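You operate a simulated robot arm through the tools that you are given. There is no shell and no other tool.

Carry out the task below with a simulated two-armed robot. There is one attempt and no reset: what you move stays moved.

JOB
Tighten the batten's thumb screws in their printed order, then shut the cam.
Fine: 1, 2, 3, each about three quarters of a turn from loose.
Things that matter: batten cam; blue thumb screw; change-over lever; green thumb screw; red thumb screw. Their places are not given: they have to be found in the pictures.

It is judged by the outcome, as a careful person would: the job done as asked, and still so three seconds after it is handed in. It fails if anything else is knocked over, pushed out of place, dropped, spilled or broken.

ROBOT AND FRAMES
Two 7-joint arms with fingered hands on one trunk that stands fixed in place. Base frame: the origin is at the foot of the trunk, x ahead of it, y to its left, z up; the work surface is at about z = 835. Readings come in mm, rad, newtons and seconds.
The left shoulder is at [60, 126, 1380], the right one opposite. With the tool pointing down near the work surface each hand reaches from about 100 to 620 mm from the base axis, measured 20 degrees to its own side. Payload 2.5 kg a hand.
The TCP of each hand is the grasp point between the finger pads, 30 mm short of the fingertips. In the tool frame z runs along the fingers and y along their closing line. The gripper opens to 104 mm. The gripper's body begins 35 mm behind the TCP. The gripper is a hand of 5 fingers: y runs from the thumb to the fingers, the wrist lies at [-15, -104, -178] in the tool frame, and closing takes about 1.5 s.
Orientation is that of the tool frame in the base frame, as [roll, pitch, yaw] about the fixed x, y, z axes, in that order (R = Rz(yaw) Ry(pitch) Rx(roll)). With the fingers straight down and the wrist toward the robot, the tool's x, y and z point along [0, 1, 0], [1, 0, 0] and [0, 0, -1] of the base frame.

CONTROLS
- The arms move only by the tool play_rows. It takes "left_moves", "right_moves" or both (then of equal length, played together; a hand with none holds still); each is a list of rows, each an object of numbers (a shift or turn left out is 0, a gripper value left out holds the last): "grip": the finger opening in mm, from 0 to 104; "dx", "dy", "dz": the shift along the base's x, y, z in mm; "rx", "ry", "rz": the turn, a rotation vector about the base's x, y, z in rad. In form: [{"grip": .., "dx": .., "dy": .., "dz": .., "rx": .., "ry": .., "rz": ..}, ...]. A call has 1 to 20 rows; each row shifts and turns the commanded pose from where the row before left it. Each row takes 0.2 s and may step no farther than 50 mm and 0.15 rad from the row before; otherwise, or with a gripper value out of range, the whole call is refused. A pose out of reach is approached as far as the arm can. The call stops where the force on the tool passes 40 N (or 10 N more than at its start, if that is more) or the arm is blocked; 0.2 s more then pass. The fingers move at their own pace (about 153 mm/s each) and stop on an object; they squeeze with about 26 N. The grip force told is the motor's: it shows also when the fingers shut on nothing. Time passes only in rows, and 0.2 s behind the last, so rows that do not move let the fingers close. It gives the time, the measured TCP pose, the force on the tool (base axes), the opening and the grip force at its end, in the units of the frame above (readings bear some noise), with the torque about the TCP (base axes, N m) and any sound that the robot's microphone picked up.
- Cameras (640 x 400 px; columns grow to the right, rows downward): "scene" is now at [104.9, -40.6, 1563.2]; the picture's right is [-0.43, -0.90, 0.00], its down [-0.60, 0.28, -0.75] and it looks along [0.68, -0.32, -0.66] (base axes); focal length 326 px, centre (320, 200). "left" rides on the left gripper at [-80, -78, -141] in its tool frame; the picture's right is [-0.78, -0.30, 0.56], its down [0.53, -0.78, 0.33] and it looks along [0.33, 0.56, 0.76] (tool axes); focal length 247 px, centre (320, 200). "right" rides on the right gripper at [80, -78, -141] in its tool frame; the picture's right is [-0.78, 0.30, -0.56], its down [-0.53, -0.78, 0.33] and it looks along [-0.33, 0.56, 0.76] (tool axes); focal length 247 px, centre (320, 200).
- grab_frame(camera): a new picture of that camera. The clock stands still meanwhile.
- lift_body(by): slides the trunk up (or, below 0, down) by that many mm; the arms and the scene camera ride with it, the base frame stays. It gives what a move gives, with no picture.
- grasp_type(shape, hand): the hand has 5 fingers and takes this shape, open, in about a second: jaw (thumb against the fingers, like two jaws); tri (thumb and two fingers); tip (a fingertip pinch); poke (one finger out to press); point (the index stretched); flat (the hand flat); cup (the hand cupped); fist (a fist). The gripper value then closes the fingers along that shape, each until it touches; the sizes above hold for jaw. It gives what a move gives, with no picture.
- head_to(pan, tilt): turns the head with the scene camera to pan (to the left, within 1.501 rad either way) and tilt (down, from -0.506 to 1.204), counted from straight ahead of the robot. It gives what a move gives.
- point_at(camera, pixels): there is no depth. For up to 12 entries [column, row, z] of the newest picture of that camera ("zoom" is the newest enlarged one), the place [x, y] in the base frame at which the ray of that pixel passes the height z, good to about 2 mm, but the place of the scene camera against the robot may be out by one fixed shift of up to 25 mm in any direction. The clock stands still meanwhile.
- zoom(camera, box): a new picture of the part [left, top, right, bottom] of that camera's present view, enlarged. The clock stands still meanwhile.
- sign_off(): hands the job in; it is judged then, once.

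Leave the grippers open and the arms clear of the work at the hand-in unless told otherwise.

The tools are called after "Call:" as a command line: name --argument value ..., lists and objects as JSON in quotes. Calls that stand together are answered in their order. play_rows: Moves the arms, as the interface text tells. Its arguments: {"type":"object","properties":{"left_moves":{"type":"array","items":{"type":"object","properties":{"grip":{"type":"number"},"dx":{"type":"number"},"dy":{"type":"number"},"dz":{"type":"number"},"rx":{"type":"number"},"ry":{"type":"number"},"rz":{"type":"number"}}}},"right_moves":{"type":"array","items":{"type":"object","properties":{"grip":{"type":"number"},"dx":{"type":"number"},"dy":{"type":"number"},"dz":{"type":"number"},"rx":{"type":"number"},"ry":{"type":"number"},"rz":{"type":"number"}}}}},"required":[]} The other tools are called the same way: lift_body (by) slides the trunk up or down; grasp_type (shape, hand) gives the hand a shape; head_to (pan, tilt) turns the head that bears the scene camera; grab_frame (camera) takes a picture; point_at (camera, pixels) gives the place at which the rays of pixels pass given heights; zoom (camera, box) takes an enlarged picture of a part of a camera's view; sign_off () hands the job in.

At the start:

```text
time: 0.0
left_position: [459.1, -30.6, 1331.9]
left_tcp_rot: [3.141, 0.001, 1.572]
left_contact_force: [1.1, -0.2, 0.8]
left_moment: [-0.03, 0.03, -0.01]
left_grip_width: 103.8
left_grasp_force: 0.0
left_shape: jaw
right_position: [329.7, -416.0, 1369.3]
right_tcp_rot: [3.141, 0.0, 1.571]
right_contact_force: [0.3, -0.2, -0.8]
right_moment: [0.01, 0.0, -0.02]
right_grip_width: 103.6
right_grasp_force: 0.2
right_shape: jaw
trunk travel left (down, up): [-775.0, 165.0]
head pan, tilt: [-0.44, 0.717]
```

scene: 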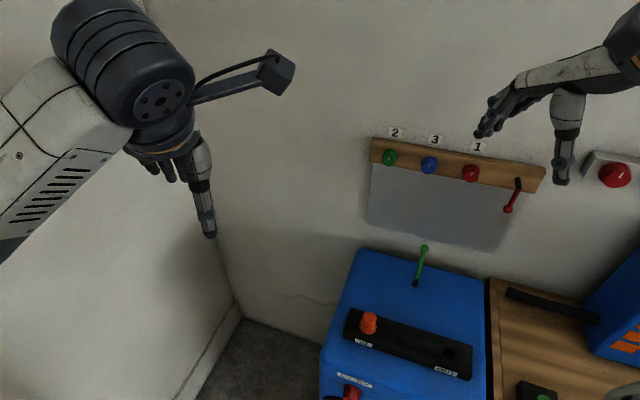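
right: 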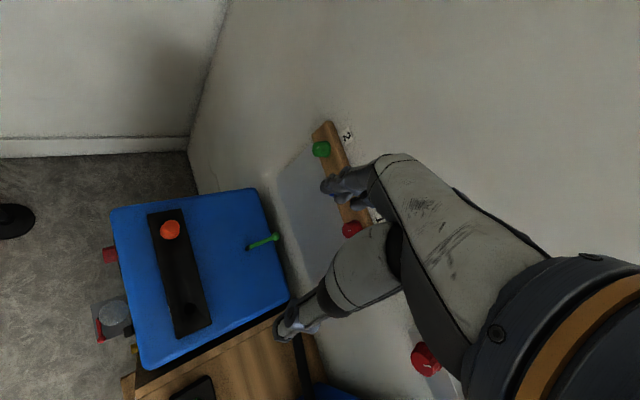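
left: 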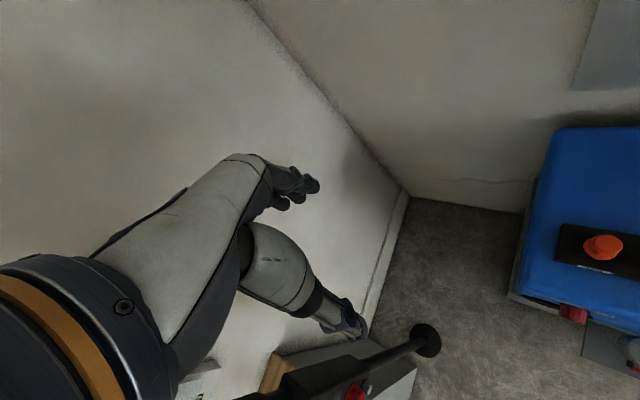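

I see a wooden batten on the wall carrying green (389,157), blue (429,165) and red (470,173) knobs, with labels 2, 3, 1 above, and a red-handled lever near (513,195). First I take a closer look at the batten.

Call:
zoom --camera "scene" --box '[350, 110, 560, 241]'

Call:
zoom --camera "scene" --box '[320, 230, 640, 400]'

```text
3.05 times, centred on (455, 176) of scene
```

zoom: 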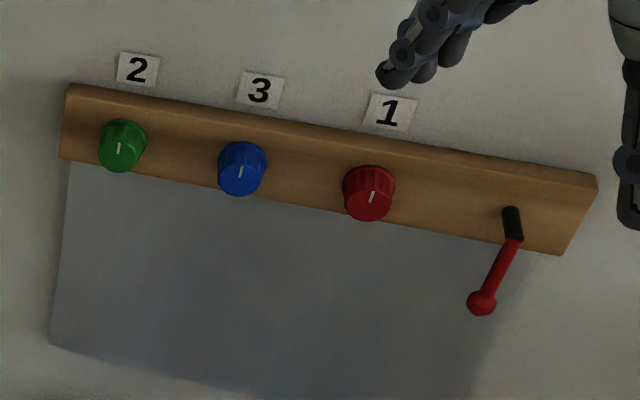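

```text
2.00 times, centred on (480, 315) of scene
```

zoom: 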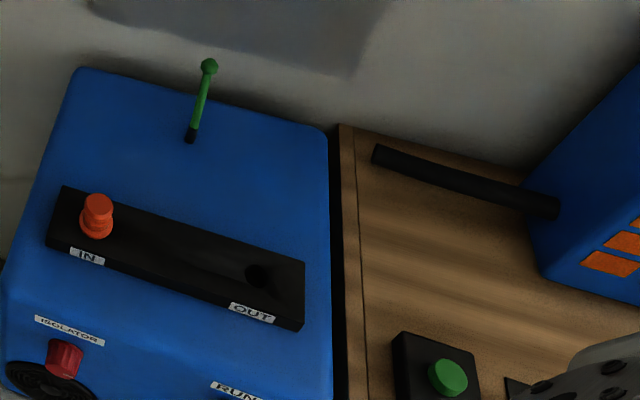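

The batten reads 2 (green), 3 (blue), 1 (red), with a red-handled cam hanging down at its right end. The green lever on the blue machine looks like another thing (change-over lever). I turn the head to view the surroundings and find out how the wall lies.

Call:
head_to --pan -0.6 --tilt 0.5

Call:
grab_frame --camera "scene"

```text
time: 0.8
left_position: [458.8, -33.0, 1331.9]
left_tcp_rot: [-3.141, 0.0, 1.572]
left_contact_force: [0.6, -0.1, 0.5]
left_moment: [0.01, -0.01, 0.01]
left_grip_width: 103.8
left_grasp_force: 0.0
left_shape: jaw
right_position: [329.6, -417.4, 1369.7]
right_tcp_rot: [-3.141, 0.001, 1.57]
right_contact_force: [-0.4, 0.6, -0.2]
right_moment: [0.0, -0.02, -0.02]
right_grip_width: 103.7
right_grasp_force: 0.1
right_shape: jaw
trunk travel left (down, up): [-775.0, 165.0]
head pan, tilt: [-0.6, 0.499]
```

```text
taken
```

scene: 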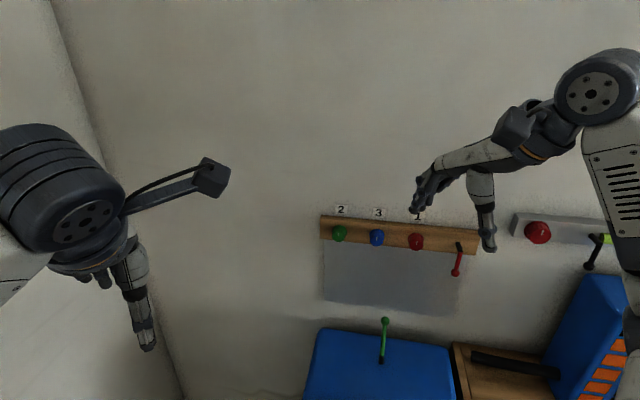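

The batten lies on a wall that I must place in the base frame. I take a fresh right-hand picture and ask for rays of the knobs in both cameras to triangulate: scene green (340,233), blue (377,237), red (416,241), cam ball (456,272), cam root (459,246).

Call:
grab_frame --camera "right"

Call:
point_at --camera "scene" --pixels '[[340, 233, 1300], [340, 233, 1100], [377, 237, 1300], [377, 237, 1100], [416, 241, 1300], [416, 241, 1100], [456, 272, 1300], [456, 272, 1100], [459, 246, 1300], [459, 246, 1100], [384, 320, 1000], [537, 232, 1200]]'

Call:
point_at --camera "right" --pixels '[[321, 149, 1300], [321, 149, 1100], [352, 228, 1300], [352, 228, 1100], [274, 237, 1300], [274, 237, 1000]]'

```text
taken
```

right: 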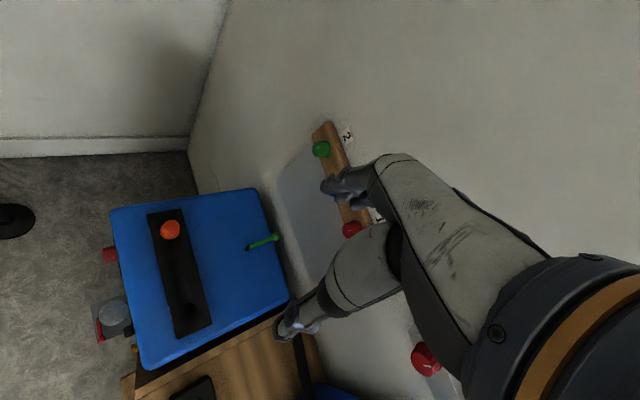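

```text
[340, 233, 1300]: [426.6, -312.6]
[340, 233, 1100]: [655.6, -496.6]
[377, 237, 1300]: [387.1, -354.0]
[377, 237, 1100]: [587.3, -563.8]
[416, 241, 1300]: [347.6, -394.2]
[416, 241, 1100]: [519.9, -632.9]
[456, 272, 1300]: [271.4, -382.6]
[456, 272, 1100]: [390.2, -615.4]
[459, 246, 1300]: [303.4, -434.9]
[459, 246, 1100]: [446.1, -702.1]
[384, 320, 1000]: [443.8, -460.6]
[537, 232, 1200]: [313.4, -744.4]
```

```text
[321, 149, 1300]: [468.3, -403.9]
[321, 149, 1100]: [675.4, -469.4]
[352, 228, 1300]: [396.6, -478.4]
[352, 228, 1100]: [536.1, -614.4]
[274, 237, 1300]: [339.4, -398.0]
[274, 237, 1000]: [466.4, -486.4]
```

Rough triangulation puts the batten near x 510–630, y −450 to −600, z ≈ 1140 with the wall turned about 0.7 rad to the right. I zoom on the batten and on the right hand to learn the shapes better.

Call:
zoom --camera "scene" --box '[310, 190, 630, 390]'

Call:
zoom --camera "scene" --box '[400, 60, 640, 290]'

```text
2.00 times, centred on (470, 290) of scene
```

zoom: 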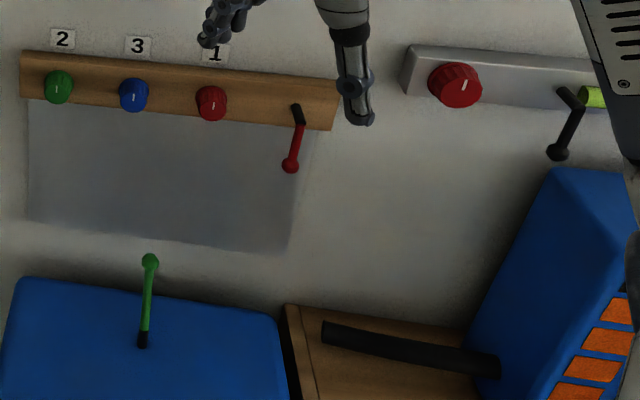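

```text
1.74 times, centred on (520, 175) of scene
```

zoom: 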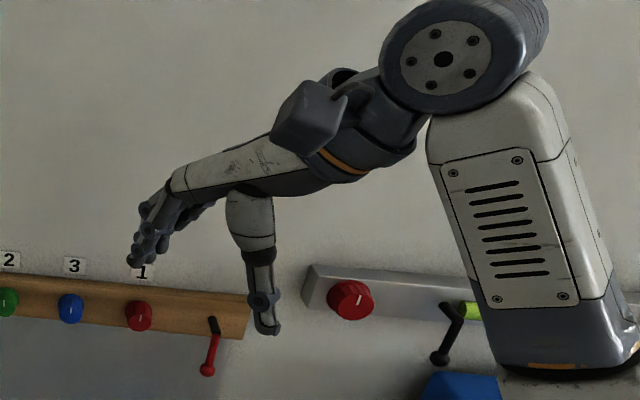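

There's a second grey rail to the right with a bigger red knob and a black lever at about (540,232) – not the batten. I turn the head to the right and also down to see the whole area.

Call:
head_to --pan -0.9 --tilt 0.6

Call:
grab_frame --camera "scene"

```text
time: 1.6
left_position: [458.8, -31.2, 1331.2]
left_tcp_rot: [-3.141, 0.0, 1.571]
left_contact_force: [-0.3, 0.4, 0.8]
left_moment: [0.01, -0.01, -0.02]
left_grip_width: 103.7
left_grasp_force: 0.1
left_shape: jaw
right_position: [329.4, -417.1, 1369.8]
right_tcp_rot: [-3.141, 0.0, 1.571]
right_contact_force: [0.1, -0.1, 0.1]
right_moment: [-0.03, 0.0, -0.04]
right_grip_width: 103.5
right_grasp_force: 0.0
right_shape: jaw
trunk travel left (down, up): [-775.0, 165.0]
head pan, tilt: [-0.901, 0.6]
```

```text
taken
```

scene: 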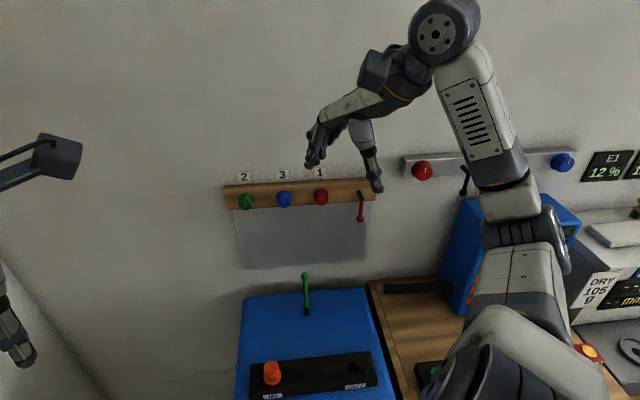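

The right hand hangs fingers-down about 250 mm in front of the wall. I'll turn the right hand in place so its fingers point at the wall (fingers above, thumb below), in the direction of about −0.72 rad yaw, staying clear of everything.

Call:
play_rows --right_moves '[{"ry": -0.143}, {"ry": -0.143}, {"ry": -0.143}, {"ry": -0.143}, {"ry": -0.143}, {"ry": -0.143}, {"ry": -0.143}, {"ry": -0.143}, {"ry": -0.143}, {"ry": -0.143}, {"ry": -0.141}, {"rz": -0.144}, {"rz": -0.144}, {"rz": -0.144}, {"rz": -0.144}, {"rz": -0.144}, {}]'

Call:
grab_frame --camera "right"

Call:
grab_frame --camera "scene"

```text
time: 5.0
left_position: [459.1, -31.7, 1330.6]
left_tcp_rot: [-3.142, 0.0, 1.571]
left_contact_force: [0.9, -0.3, -0.1]
left_moment: [0.01, 0.0, -0.04]
left_grip_width: 103.5
left_grasp_force: 0.2
left_shape: jaw
right_position: [324.9, -419.4, 1412.8]
right_tcp_rot: [1.45, 0.106, 0.837]
right_contact_force: [0.6, -0.2, -0.4]
right_moment: [0.04, 0.02, 0.0]
right_grip_width: 103.6
right_grasp_force: 0.0
right_shape: jaw
trunk travel left (down, up): [-775.0, 165.0]
head pan, tilt: [-0.901, 0.6]
stopped in row 17 (right hand): the arm was blocked; the commanded pose is now the measured one
```

```text
taken
```

right: 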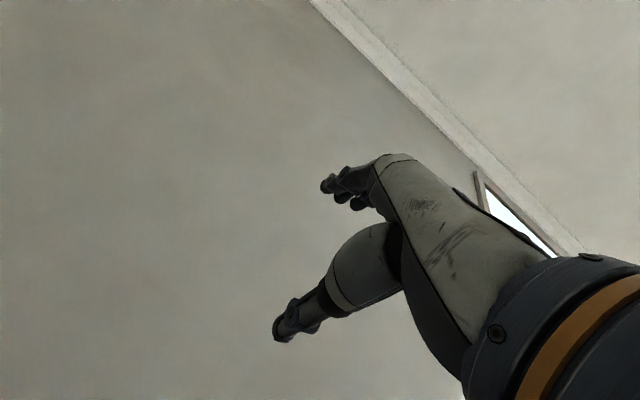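

```text
taken
```

scene: 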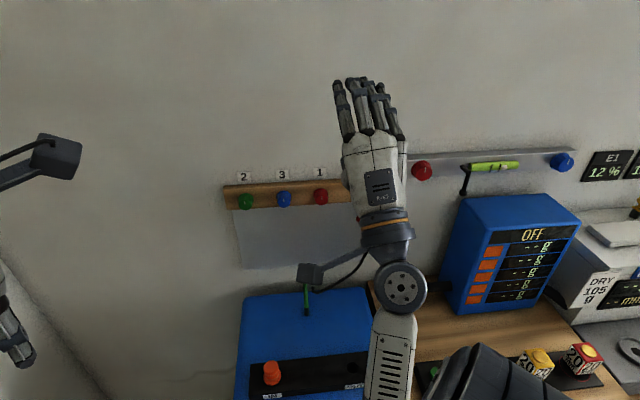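

The arm stopped a few degrees short of level (fingers-up pose is at a joint limit up here). The natural pose for the right hand is fingers pointing left with the wrist to the right, so I roll the hand counter-clockwise 90° about its pointing axis, which also gives the wrist camera a view toward the batten.

Call:
play_rows --right_moves '[{"rx": -0.105, "ry": 0.092, "dz": -10}, {"rx": -0.105, "ry": 0.092, "dz": -10}, {"rx": -0.105, "ry": 0.092, "dz": -10}, {"rx": -0.105, "ry": 0.092, "dz": -10}, {"rx": -0.105, "ry": 0.092, "dz": -10}, {"rx": -0.105, "ry": 0.092, "dz": -10}, {"rx": -0.105, "ry": 0.092, "dz": -10}, {"rx": -0.105, "ry": 0.092, "dz": -10}, {"rx": -0.105, "ry": 0.092, "dz": -10}, {"rx": -0.105, "ry": 0.092, "dz": -10}, {"rx": -0.105, "ry": 0.092, "dz": -10}, {"rx": 0.079, "ry": 0.09}, {}]'

Call:
grab_frame --camera "right"

Call:
grab_frame --camera "scene"

```text
time: 7.8
left_position: [459.3, -31.9, 1330.6]
left_tcp_rot: [-3.141, -0.001, 1.57]
left_contact_force: [-0.8, -0.4, 0.4]
left_moment: [0.04, 0.01, 0.03]
left_grip_width: 103.7
left_grasp_force: 0.1
left_shape: jaw
right_position: [324.9, -419.5, 1302.5]
right_tcp_rot: [-2.666, 1.443, 3.02]
right_contact_force: [0.8, -0.5, 0.3]
right_moment: [0.0, 0.03, -0.01]
right_grip_width: 103.7
right_grasp_force: 0.1
right_shape: jaw
trunk travel left (down, up): [-775.0, 165.0]
head pan, tilt: [-0.901, 0.6]
```

```text
taken
```

right: 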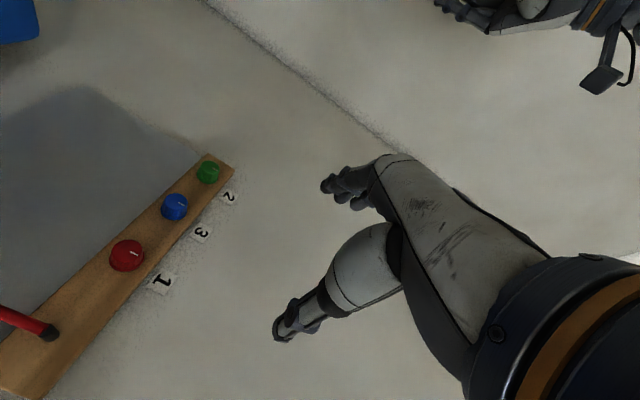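

```text
taken
```

scene: 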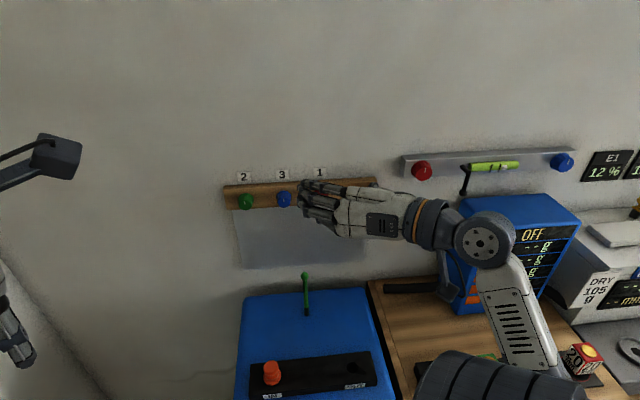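

Now the wrist camera sees the batten well: green (208,172), blue (174,207), red (126,256), cam pivot (48,333). I get rays for triangulation and zoom for detail.

Call:
point_at --camera "right" --pixels '[[208, 172, 1200], [208, 172, 1100], [174, 207, 1200], [174, 207, 1100], [126, 256, 1200], [126, 256, 1100], [229, 198, 1200], [229, 198, 1100], [201, 234, 1200], [201, 234, 1100], [161, 282, 1200], [161, 282, 1100]]'

Call:
zoom --camera "right" --box '[0, 140, 260, 400]'

```text
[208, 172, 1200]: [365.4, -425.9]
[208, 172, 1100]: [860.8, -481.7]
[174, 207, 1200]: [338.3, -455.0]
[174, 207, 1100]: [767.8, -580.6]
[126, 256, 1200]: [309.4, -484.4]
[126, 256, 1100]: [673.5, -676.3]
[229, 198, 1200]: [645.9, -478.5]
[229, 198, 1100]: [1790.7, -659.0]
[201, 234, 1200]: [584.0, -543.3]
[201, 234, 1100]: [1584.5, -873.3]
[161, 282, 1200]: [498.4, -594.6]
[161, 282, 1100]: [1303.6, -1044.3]
```

```text
1.54 times, centred on (130, 270) of right
```

zoom: 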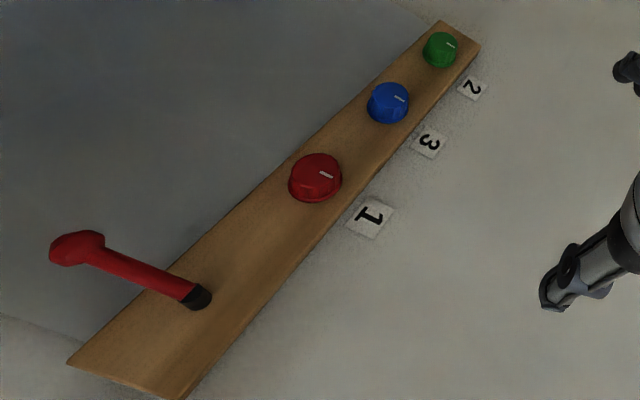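

Triangulating gives knob fronts near green (626,−455,1147), blue (566,−521,1147), red (503,−586,1147), wall normal pointing about −0.75 rad, spacing 90 mm. Before moving the forearm lower I check where the two blue machines stand, using bench height 835 and top heights.

Call:
point_at --camera "scene" --pixels '[[465, 313, 835], [560, 312, 835], [400, 400, 835], [243, 297, 950], [367, 289, 950], [402, 390, 950], [305, 275, 1000], [488, 232, 1000], [580, 222, 1000], [553, 200, 1000], [440, 365, 850], [580, 355, 880]]'

Call:
zoom --camera "scene" --box '[360, 140, 640, 400]'

```text
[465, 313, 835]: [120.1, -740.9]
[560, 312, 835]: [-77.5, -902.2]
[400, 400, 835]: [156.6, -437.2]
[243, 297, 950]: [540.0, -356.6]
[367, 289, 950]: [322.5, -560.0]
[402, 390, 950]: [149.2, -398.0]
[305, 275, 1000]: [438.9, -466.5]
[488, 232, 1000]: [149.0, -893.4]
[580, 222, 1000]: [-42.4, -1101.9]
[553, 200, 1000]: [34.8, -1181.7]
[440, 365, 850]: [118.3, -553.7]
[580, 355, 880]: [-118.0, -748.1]
```

```text
1.54 times, centred on (500, 270) of scene
```

zoom: 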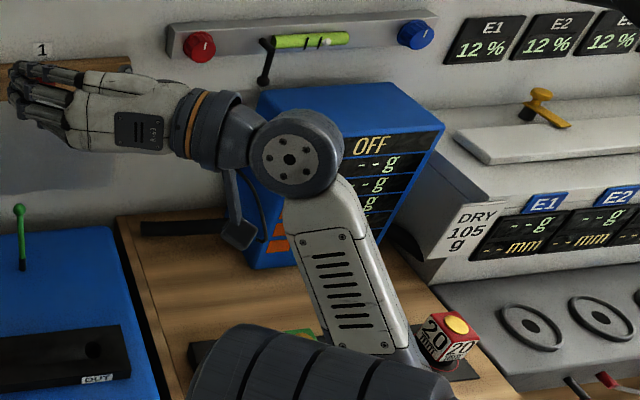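

The machines lie well below/right of the planned path (machine 1 top ≈ 950, its green lever tip ≈ 1000–1010). I level the hand to face the wall squarely and move it in front of the red screw at about 120 mm stand-off from the knob front.

Call:
play_rows --right_moves '[{"dx": 0, "dy": 0, "dz": -20, "rx": -0.0044, "ry": -0.0153, "rz": -0.0191}, {"dx": 5, "dy": -5, "dz": -25, "rx": -0.0044, "ry": -0.0153, "rz": -0.0191}, {"dx": 14, "dy": -13, "dz": -25, "rx": -0.0044, "ry": -0.0153, "rz": -0.0191}, {"dx": 14, "dy": -13, "dz": -25, "rx": -0.0044, "ry": -0.0153, "rz": -0.0191}, {"dx": 14, "dy": -13, "dz": -20, "rx": -0.0044, "ry": -0.0153, "rz": -0.0191}, {"dx": 14, "dy": -13, "dz": -20, "rx": -0.0044, "ry": -0.0153, "rz": -0.0191}, {"dx": 15, "dy": -14, "dz": -20, "rx": -0.0044, "ry": -0.0153, "rz": -0.0191}, {"dx": 15, "dy": -14, "dz": 0, "rx": -0.0044, "ry": -0.0153, "rz": -0.0191}, {}]'

Call:
grab_frame --camera "right"

Call:
grab_frame --camera "scene"

```text
time: 9.8
left_position: [459.7, -32.3, 1330.9]
left_tcp_rot: [-3.14, 0.0, 1.569]
left_contact_force: [0.1, 0.0, 0.7]
left_moment: [0.01, 0.0, 0.0]
left_grip_width: 103.3
left_grasp_force: 0.1
left_shape: jaw
right_position: [416.8, -503.4, 1149.6]
right_tcp_rot: [-0.951, 1.559, -1.699]
right_contact_force: [0.6, -0.6, 0.5]
right_moment: [-0.01, 0.0, -0.01]
right_grip_width: 104.1
right_grasp_force: 0.1
right_shape: jaw
trunk travel left (down, up): [-775.0, 165.0]
head pan, tilt: [-0.901, 0.6]
```

```text
taken
```

right: 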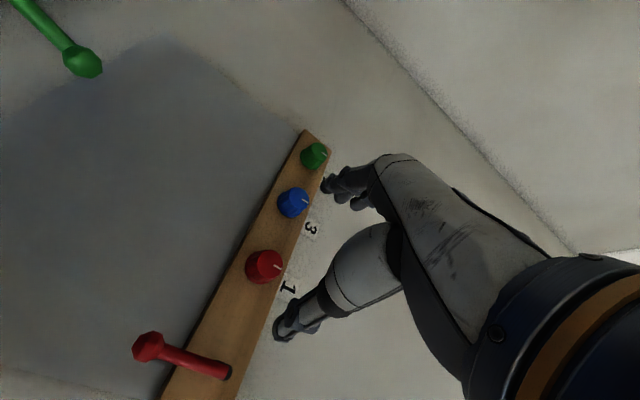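

```text
taken
```

scene: 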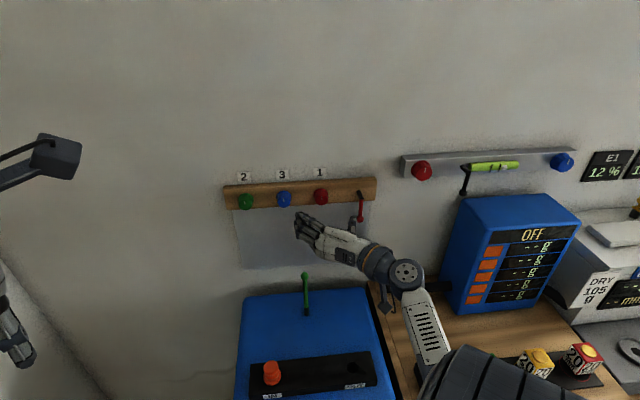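

The hand now faces the wall squarely, 120 mm before the red knob. I try the fingertip pinch shape here in free air to see how the fingers lie.

Call:
grasp_type --hand "right" --shape "tri"

Call:
grab_frame --camera "right"

Call:
zoom --camera "scene" --box '[220, 160, 460, 310]'

```text
time: 10.7
left_position: [459.6, -31.0, 1331.7]
left_tcp_rot: [-3.141, 0.001, 1.571]
left_contact_force: [0.0, -0.4, 0.3]
left_moment: [0.0, 0.03, 0.02]
left_grip_width: 103.5
left_grasp_force: 0.1
left_shape: jaw
right_position: [415.6, -503.4, 1149.0]
right_tcp_rot: [-0.991, 1.56, -1.737]
right_contact_force: [0.4, 0.2, -0.1]
right_moment: [0.0, 0.0, 0.01]
right_grip_width: 103.8
right_grasp_force: 0.0
right_shape: tri
trunk travel left (down, up): [-775.0, 165.0]
head pan, tilt: [-0.901, 0.6]
```

```text
taken
```

right: 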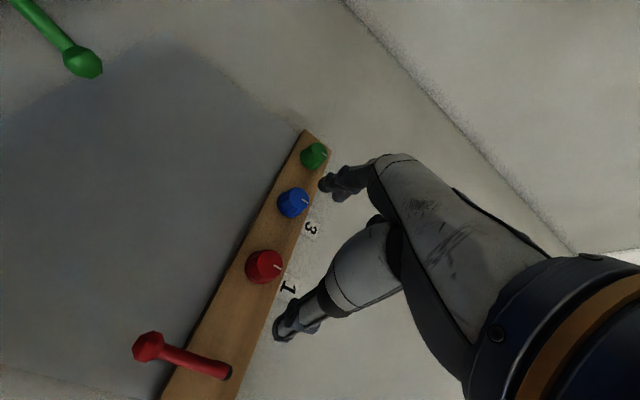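

```text
2.67 times, centred on (340, 235) of scene
```

zoom: 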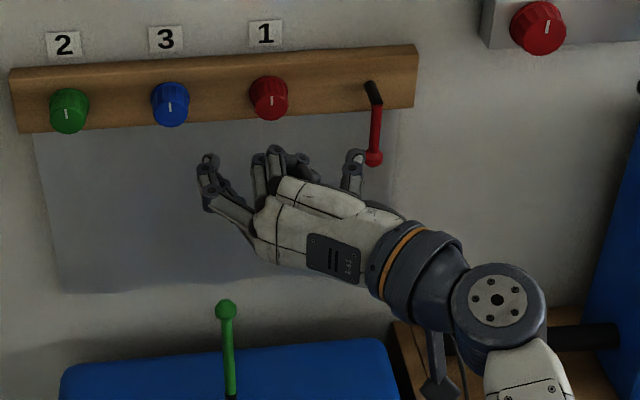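

In "tri" the two outer fingers curl in; thumb and two fingers oppose. I close it to about 36 mm in free air to see where the tips go.

Call:
play_rows --right_moves '[{"grip": 36}, {}, {}, {}, {}]'

Call:
grab_frame --camera "right"

Call:
zoom --camera "scene" --box '[220, 160, 460, 310]'

```text
time: 11.9
left_position: [458.8, -32.3, 1329.9]
left_tcp_rot: [-3.141, 0.0, 1.571]
left_contact_force: [-0.5, -0.1, -0.1]
left_moment: [0.04, -0.03, -0.01]
left_grip_width: 103.3
left_grasp_force: 0.1
left_shape: jaw
right_position: [415.5, -502.5, 1150.2]
right_tcp_rot: [-1.095, 1.562, -1.84]
right_contact_force: [-0.7, -0.4, -0.1]
right_moment: [0.0, 0.0, -0.01]
right_grip_width: 36.4
right_grasp_force: 0.0
right_shape: tri
trunk travel left (down, up): [-775.0, 165.0]
head pan, tilt: [-0.901, 0.6]
```

```text
taken
```

right: 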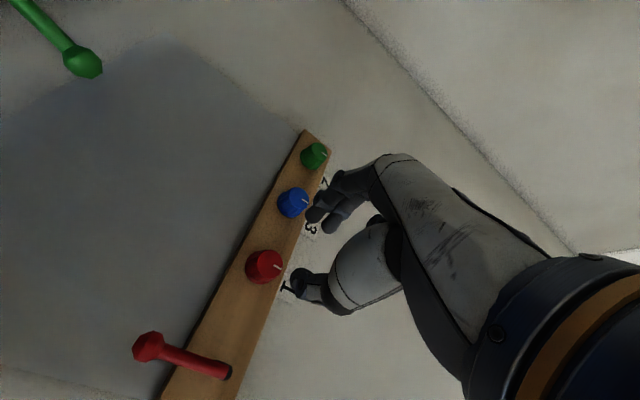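

```text
2.67 times, centred on (340, 235) of scene
```

zoom: 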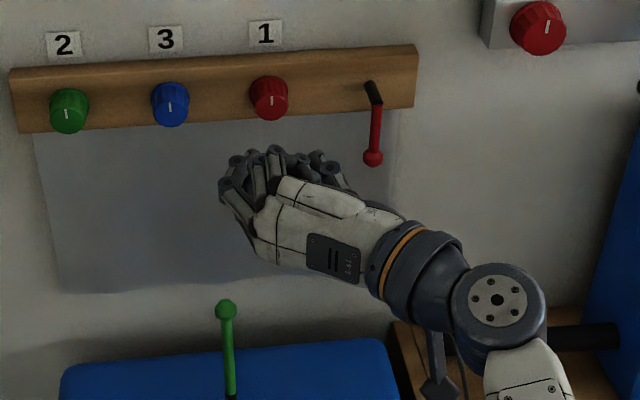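

I zoom into the wrist view to see the finger tips relative to the knob.

Call:
zoom --camera "right" --box '[220, 130, 400, 330]'

```text
2.00 times, centred on (310, 230) of right
```

zoom: 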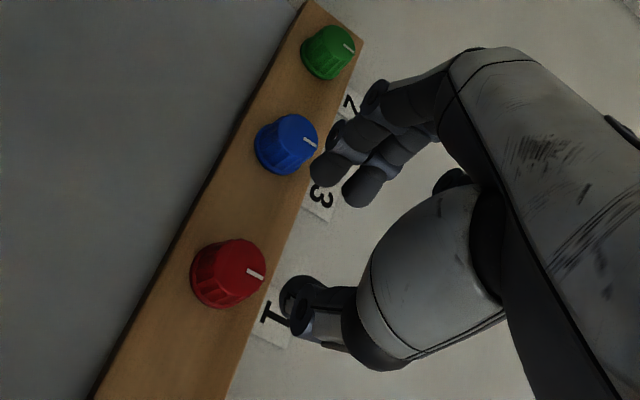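

I zoom in tightly on the red knob and then the other parts of the batten for exact places.

Call:
zoom --camera "right" --box '[225, 240, 305, 290]'

Call:
point_at --camera "zoom" --pixels '[[320, 200, 1150], [320, 200, 1050]]'

```text
8.00 times, centred on (265, 265) of right
```

zoom: 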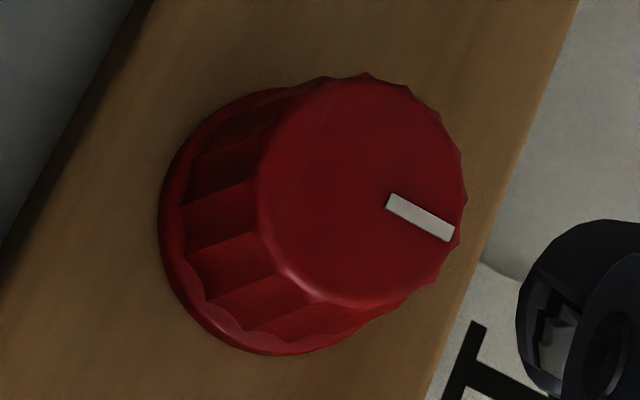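

```text
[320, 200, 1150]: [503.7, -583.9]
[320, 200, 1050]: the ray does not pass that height
```

The knob is about 28–30 mm in diameter and looks ~28 mm tall. To pin down depth I shift the hand 90 mm left along the wall (to in front of blue), keeping orientation, and look again.

Call:
play_rows --right_moves '[{"dx": 20.5, "dy": 21.9}, {"dx": 20.5, "dy": 21.9}, {"dx": 20.5, "dy": 21.9}, {}, {}]'

Call:
grab_frame --camera "right"

```text
time: 13.1
left_position: [458.8, -32.5, 1330.3]
left_tcp_rot: [3.142, 0.0, 1.572]
left_contact_force: [-1.1, -0.1, 1.3]
left_moment: [-0.02, -0.03, -0.02]
left_grip_width: 103.4
left_grasp_force: 0.1
left_shape: jaw
right_position: [477.4, -437.5, 1147.6]
right_tcp_rot: [-0.989, 1.564, -1.736]
right_contact_force: [0.2, 0.3, 0.2]
right_moment: [0.0, -0.02, -0.01]
right_grip_width: 36.4
right_grasp_force: 0.1
right_shape: tri
trunk travel left (down, up): [-775.0, 165.0]
head pan, tilt: [-0.901, 0.6]
```

```text
taken
```

right: 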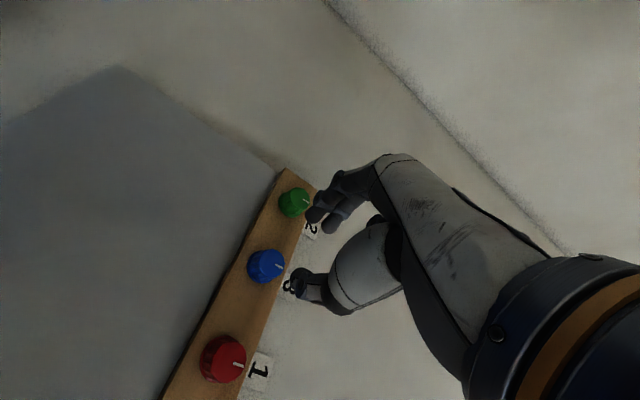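

Blue now sits where red was (266,265), so spacing really is ≈ 90 mm. I zoom on both.

Call:
zoom --camera "right" --box '[185, 330, 265, 380]'

Call:
zoom --camera "right" --box '[225, 240, 305, 290]'

```text
8.00 times, centred on (225, 355) of right
```

zoom: 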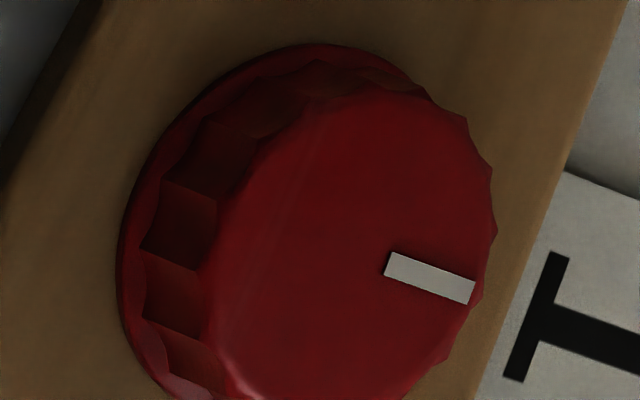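

```text
8.00 times, centred on (265, 265) of right
```

zoom: 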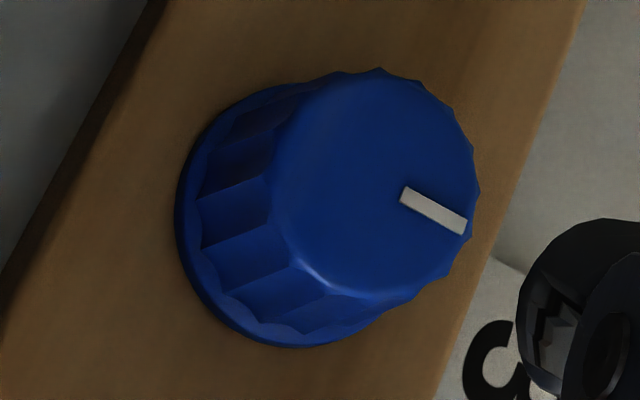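

Triangulation: red knob face 107 mm ahead of the TCP's earlier pose, knob ~30 mm diameter, ~24 mm tall with a small flange at the base; batten front about 24 mm behind the faces. I move back in front of red and test in free air how far the hand can roll counter-clockwise (toward fingers down), to plan the turning strokes.

Call:
play_rows --right_moves '[{"dx": -20.5, "dy": -21.9}, {"dx": -20.5, "dy": -21.9}, {"dx": -20.5, "dy": -21.9}, {"rx": -0.102, "ry": 0.0958}, {"rx": -0.102, "ry": 0.0958}, {"rx": -0.102, "ry": 0.0958}, {"rx": -0.102, "ry": 0.0958}, {"rx": -0.102, "ry": 0.0958}, {"rx": -0.102, "ry": 0.0958}, {"rx": -0.102, "ry": 0.0958}, {"rx": -0.102, "ry": 0.0958}, {"rx": -0.102, "ry": 0.0958}, {"rx": -0.102, "ry": 0.0958}, {"rx": -0.102, "ry": 0.0958}, {}]'

Call:
grab_frame --camera "scene"

Call:
grab_frame --camera "right"

```text
time: 16.3
left_position: [458.0, -32.3, 1331.1]
left_tcp_rot: [-3.142, -0.001, 1.571]
left_contact_force: [0.6, -0.9, 0.2]
left_moment: [0.0, 0.04, 0.01]
left_grip_width: 103.5
left_grasp_force: 0.0
left_shape: jaw
right_position: [415.4, -505.7, 1147.8]
right_tcp_rot: [-1.577, 0.023, -2.319]
right_contact_force: [0.2, -0.2, -0.7]
right_moment: [-0.02, -0.05, 0.0]
right_grip_width: 36.4
right_grasp_force: 0.1
right_shape: tri
trunk travel left (down, up): [-775.0, 165.0]
head pan, tilt: [-0.901, 0.6]
```

```text
taken
```

scene: 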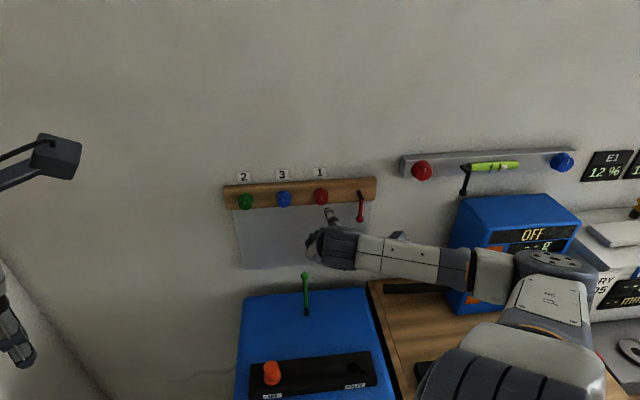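

```text
taken
```

right: 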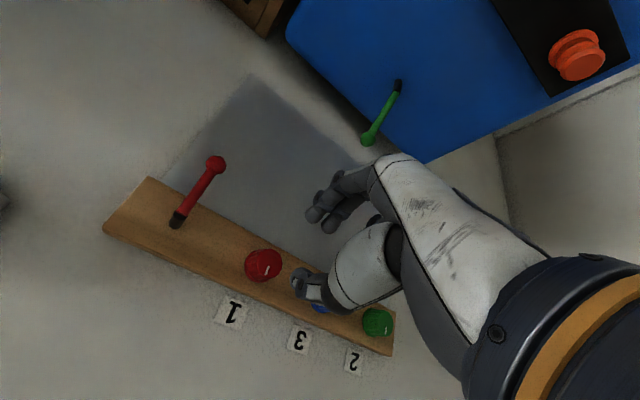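

Fingers-down roll works (φ ≈ −88°). Now I test the clockwise range in free air from here, up to about +57° past fingers-left.

Call:
play_rows --right_moves '[{"rx": 0.1045, "ry": -0.098}, {"rx": 0.1045, "ry": -0.098}, {"rx": 0.1045, "ry": -0.098}, {"rx": 0.1045, "ry": -0.098}, {"rx": 0.1045, "ry": -0.098}, {"rx": 0.1045, "ry": -0.098}, {"rx": 0.1045, "ry": -0.098}, {"rx": 0.1045, "ry": -0.098}, {"rx": 0.1045, "ry": -0.098}, {"rx": 0.1045, "ry": -0.098}, {"rx": 0.1045, "ry": -0.098}, {"rx": 0.1045, "ry": -0.098}, {"rx": 0.1045, "ry": -0.098}, {"rx": 0.1045, "ry": -0.098}, {"rx": 0.1045, "ry": -0.098}, {"rx": 0.1045, "ry": -0.098}, {"rx": 0.1045, "ry": -0.098}, {"rx": 0.1045, "ry": -0.098}, {}]'

Call:
grab_frame --camera "scene"

```text
time: 20.3
left_position: [459.9, -32.5, 1330.9]
left_tcp_rot: [-3.141, -0.001, 1.571]
left_contact_force: [0.8, 0.2, 0.4]
left_moment: [-0.01, -0.02, 0.0]
left_grip_width: 103.6
left_grasp_force: 0.0
left_shape: jaw
right_position: [415.8, -504.4, 1148.5]
right_tcp_rot: [1.562, 0.535, 0.816]
right_contact_force: [-0.2, 1.2, 0.7]
right_moment: [-0.05, 0.0, -0.02]
right_grip_width: 36.6
right_grasp_force: 0.0
right_shape: tri
trunk travel left (down, up): [-775.0, 165.0]
head pan, tilt: [-0.901, 0.6]
```

```text
taken
```

scene: 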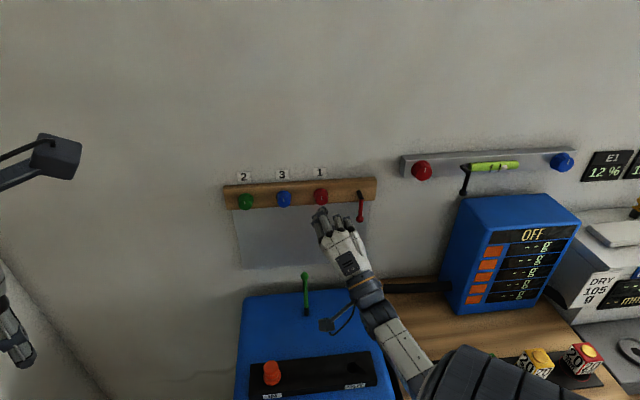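

The full range φ −88° … +59° works, so I can turn each screw in two strokes of ~135°. I check the red knob's pixel at this roll – if my axis passes through the knob centre it stays at the same pixel.

Call:
grab_frame --camera "right"

Call:
zoom --camera "right" --box '[225, 240, 305, 290]'

```text
taken
```

right: 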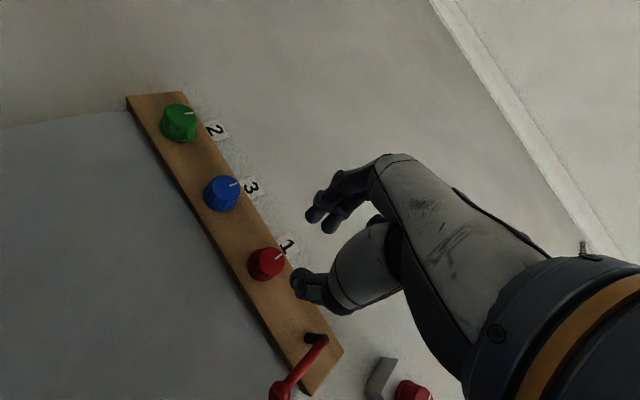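

```text
8.00 times, centred on (265, 265) of right
```

zoom: 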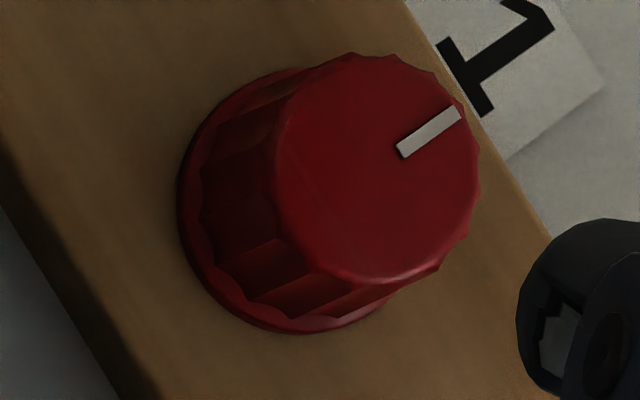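

The pixel comparison shows the red knob's centre is ~2.3 mm right and ~2.4 mm above my axis. I roll to φ ≈ −80°, apply that correction, and open to 64 mm, still at stand-off.

Call:
play_rows --right_moves '[{"rx": -0.1042, "ry": 0.0978, "grip": 64}, {"rx": -0.1042, "ry": 0.0978}, {"rx": -0.1042, "ry": 0.0978}, {"rx": -0.1042, "ry": 0.0978}, {"rx": -0.1042, "ry": 0.0978}, {"rx": -0.1042, "ry": 0.0978}, {"rx": -0.1042, "ry": 0.0978}, {"rx": -0.1042, "ry": 0.0978}, {"rx": -0.1042, "ry": 0.0978}, {"rx": -0.1042, "ry": 0.0978}, {"rx": -0.1042, "ry": 0.0978}, {"rx": -0.1042, "ry": 0.0978}, {"rx": -0.1042, "ry": 0.0978}, {"rx": -0.1042, "ry": 0.0978}, {"rx": -0.1042, "ry": 0.0978}, {"rx": -0.1042, "ry": 0.0978}, {"rx": -0.1042, "ry": 0.0978}, {"dx": -1.4, "dy": -1.4, "dz": 3}, {}]'

Call:
grab_frame --camera "right"

Call:
zoom --camera "right" --box '[225, 240, 305, 290]'

```text
time: 24.3
left_position: [458.5, -32.7, 1331.5]
left_tcp_rot: [-3.141, 0.0, 1.572]
left_contact_force: [0.3, 0.7, 0.3]
left_moment: [-0.02, 0.01, -0.01]
left_grip_width: 103.6
left_grasp_force: 0.2
left_shape: jaw
right_position: [414.5, -505.7, 1150.6]
right_tcp_rot: [-1.578, 0.173, -2.321]
right_contact_force: [-0.1, -0.1, 0.7]
right_moment: [0.01, -0.02, 0.0]
right_grip_width: 63.7
right_grasp_force: 0.0
right_shape: tri
trunk travel left (down, up): [-775.0, 165.0]
head pan, tilt: [-0.901, 0.6]
```

```text
taken
```

right: 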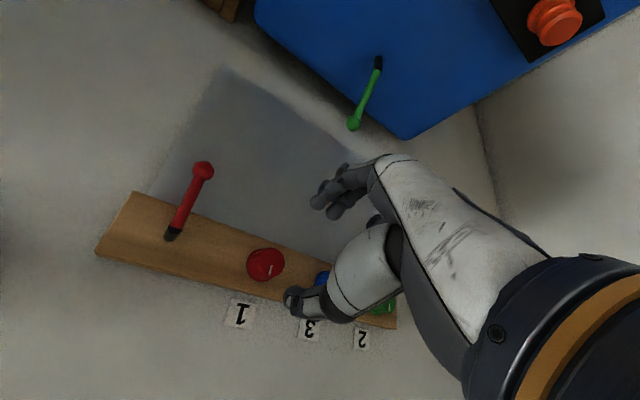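

```text
8.00 times, centred on (265, 265) of right
```

zoom: 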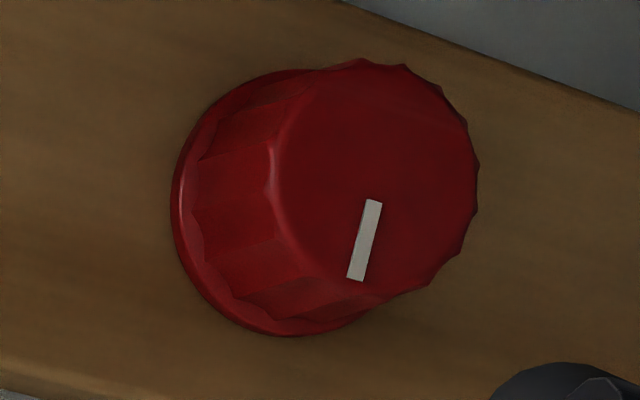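

Combining the three views: knob centre at L≈−84.1, z≈1150.5 – my axis is within ~1 mm. I advance 75 mm toward the red knob with fingers open, then check.

Call:
play_rows --right_moves '[{"dx": 0.7, "dy": 0.7}, {"dx": 10.9, "dy": -10.3}, {"dx": 10.9, "dy": -10.3}, {"dx": 10.9, "dy": -10.3}, {"dx": 10.9, "dy": -10.3}, {"dx": 11.1, "dy": -10.2}, {}]'

Call:
grab_frame --camera "right"

Call:
zoom --camera "right" --box '[220, 160, 400, 310]'

Call:
zoom --camera "scene" --box '[220, 150, 420, 280]'

```text
time: 25.9
left_position: [459.1, -31.6, 1331.6]
left_tcp_rot: [3.141, 0.0, 1.572]
left_contact_force: [-1.1, 0.2, 0.6]
left_moment: [0.0, 0.01, -0.04]
left_grip_width: 103.7
left_grasp_force: 0.1
left_shape: jaw
right_position: [470.0, -558.1, 1151.5]
right_tcp_rot: [-1.577, 0.176, -2.324]
right_contact_force: [0.3, 0.2, 0.8]
right_moment: [0.01, -0.02, -0.03]
right_grip_width: 63.5
right_grasp_force: 0.1
right_shape: tri
trunk travel left (down, up): [-775.0, 165.0]
head pan, tilt: [-0.901, 0.6]
```

```text
taken
```

right: 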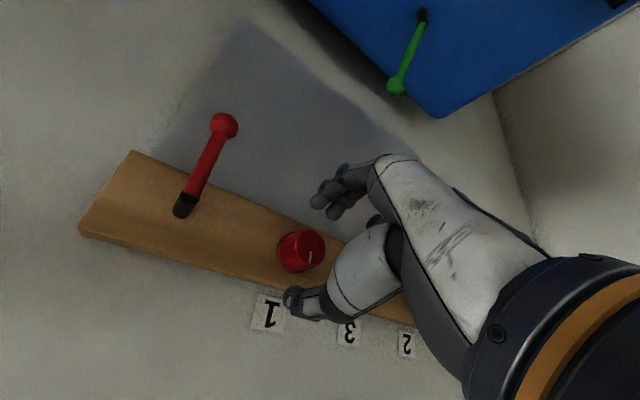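

```text
2.67 times, centred on (310, 235) of right
```

zoom: 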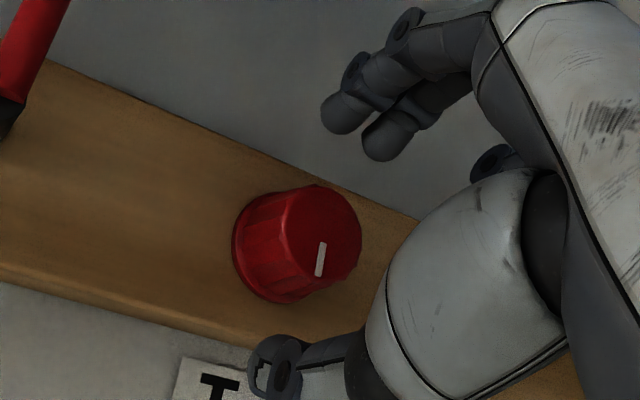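

```text
3.08 times, centred on (320, 215) of scene
```

zoom: 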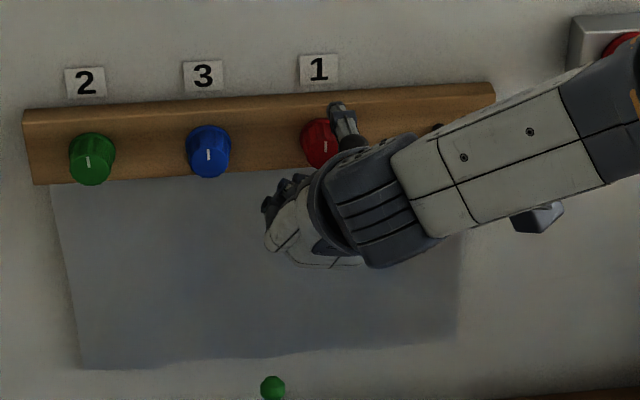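

The thumb (above) and two fingers (below) straddle the red knob, tips about level with its face. I go 18 mm further in, so the tips reach along the knob but stop short of the batten.

Call:
play_rows --right_moves '[{"dx": 4.4, "dy": -4.1}, {"dx": 4.4, "dy": -4.1}, {"dx": 4.3, "dy": -4.1}, {}]'

Call:
zoom --camera "right" --box '[220, 160, 400, 310]'

```text
time: 26.9
left_position: [459.3, -32.3, 1330.9]
left_tcp_rot: [3.141, 0.001, 1.569]
left_contact_force: [0.1, 0.4, 0.6]
left_moment: [0.01, 0.0, -0.01]
left_grip_width: 103.6
left_grasp_force: 0.0
left_shape: jaw
right_position: [482.3, -570.1, 1150.1]
right_tcp_rot: [-1.578, 0.175, -2.322]
right_contact_force: [-1.2, -0.1, -0.2]
right_moment: [0.02, -0.06, 0.01]
right_grip_width: 63.5
right_grasp_force: 0.0
right_shape: tri
trunk travel left (down, up): [-775.0, 165.0]
head pan, tilt: [-0.901, 0.6]
```

```text
2.67 times, centred on (310, 235) of right
```

zoom: 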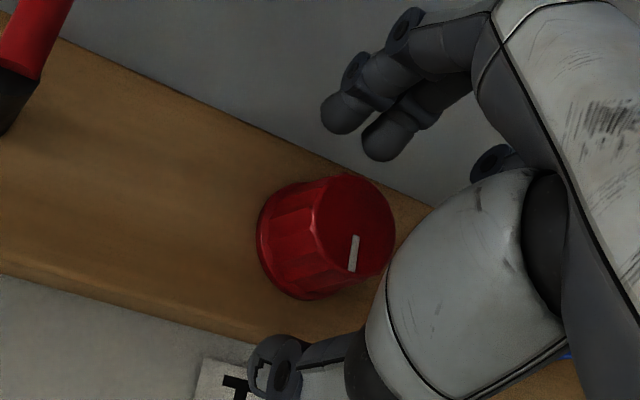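

The knob sits midway between thumb tip (275,365) and the finger tips (367,122) in the zoom. I close the fingers on it.

Call:
play_rows --right_moves '[{"grip": 10}, {}, {}, {}, {}, {}, {}]'

Call:
zoom --camera "right" --box '[220, 160, 400, 310]'

```text
time: 28.5
left_position: [458.3, -30.9, 1331.8]
left_tcp_rot: [-3.141, -0.001, 1.571]
left_contact_force: [0.6, 1.1, -0.5]
left_moment: [0.0, 0.06, 0.02]
left_grip_width: 103.5
left_grasp_force: 0.1
left_shape: jaw
right_position: [482.4, -569.7, 1150.5]
right_tcp_rot: [-1.577, 0.175, -2.322]
right_contact_force: [1.8, -1.5, 2.5]
right_moment: [-0.04, -0.09, 0.0]
right_grip_width: 21.2
right_grasp_force: 26.2
right_shape: tri
trunk travel left (down, up): [-775.0, 165.0]
head pan, tilt: [-0.901, 0.6]
```

```text
2.67 times, centred on (310, 235) of right
```

zoom: 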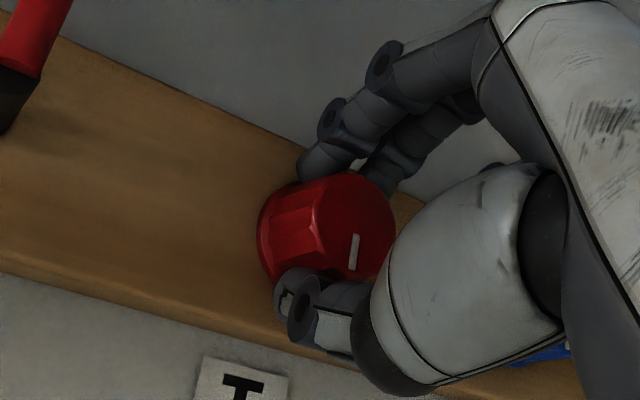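

Gripped with 26 N, small side forces. I turn clockwise by 0.56 rad first and check that the mark follows.

Call:
play_rows --right_moves '[{"rx": 0.1021, "ry": -0.0958}, {"rx": 0.1021, "ry": -0.0958}, {"rx": 0.1021, "ry": -0.0958}, {"rx": 0.1021, "ry": -0.0958}, {}]'

Call:
grab_frame --camera "right"

Call:
zoom --camera "right" --box '[220, 160, 400, 310]'

```text
time: 29.7
left_position: [460.6, -32.6, 1331.0]
left_tcp_rot: [-3.141, 0.001, 1.571]
left_contact_force: [0.2, 0.3, 0.8]
left_moment: [0.01, 0.0, 0.02]
left_grip_width: 103.5
left_grasp_force: 0.0
left_shape: jaw
right_position: [481.7, -568.7, 1149.3]
right_tcp_rot: [-1.579, 0.735, -2.325]
right_contact_force: [0.2, -2.7, -2.6]
right_moment: [0.0, 0.03, -0.08]
right_grip_width: 21.2
right_grasp_force: 25.9
right_shape: tri
trunk travel left (down, up): [-775.0, 165.0]
head pan, tilt: [-0.901, 0.6]
```

```text
taken
```

right: 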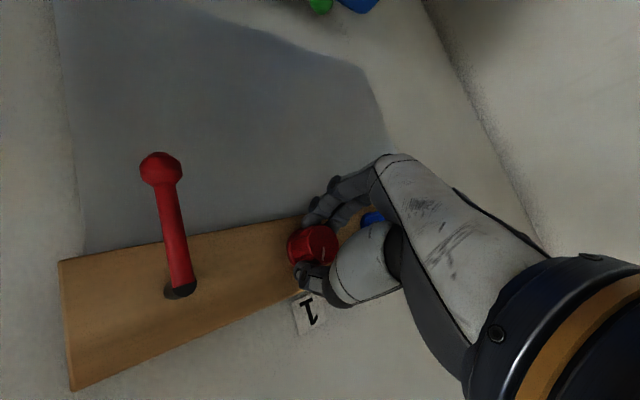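

```text
2.67 times, centred on (310, 235) of right
```

zoom: 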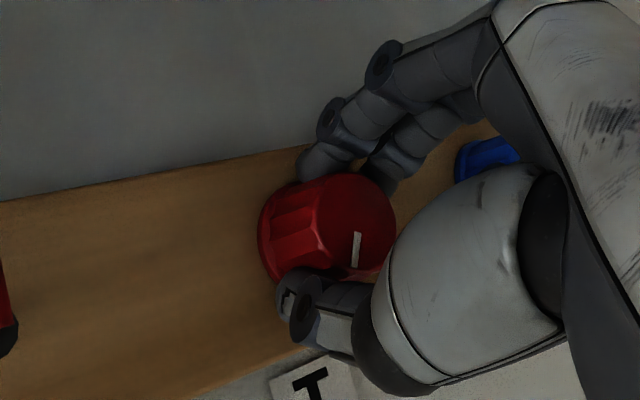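

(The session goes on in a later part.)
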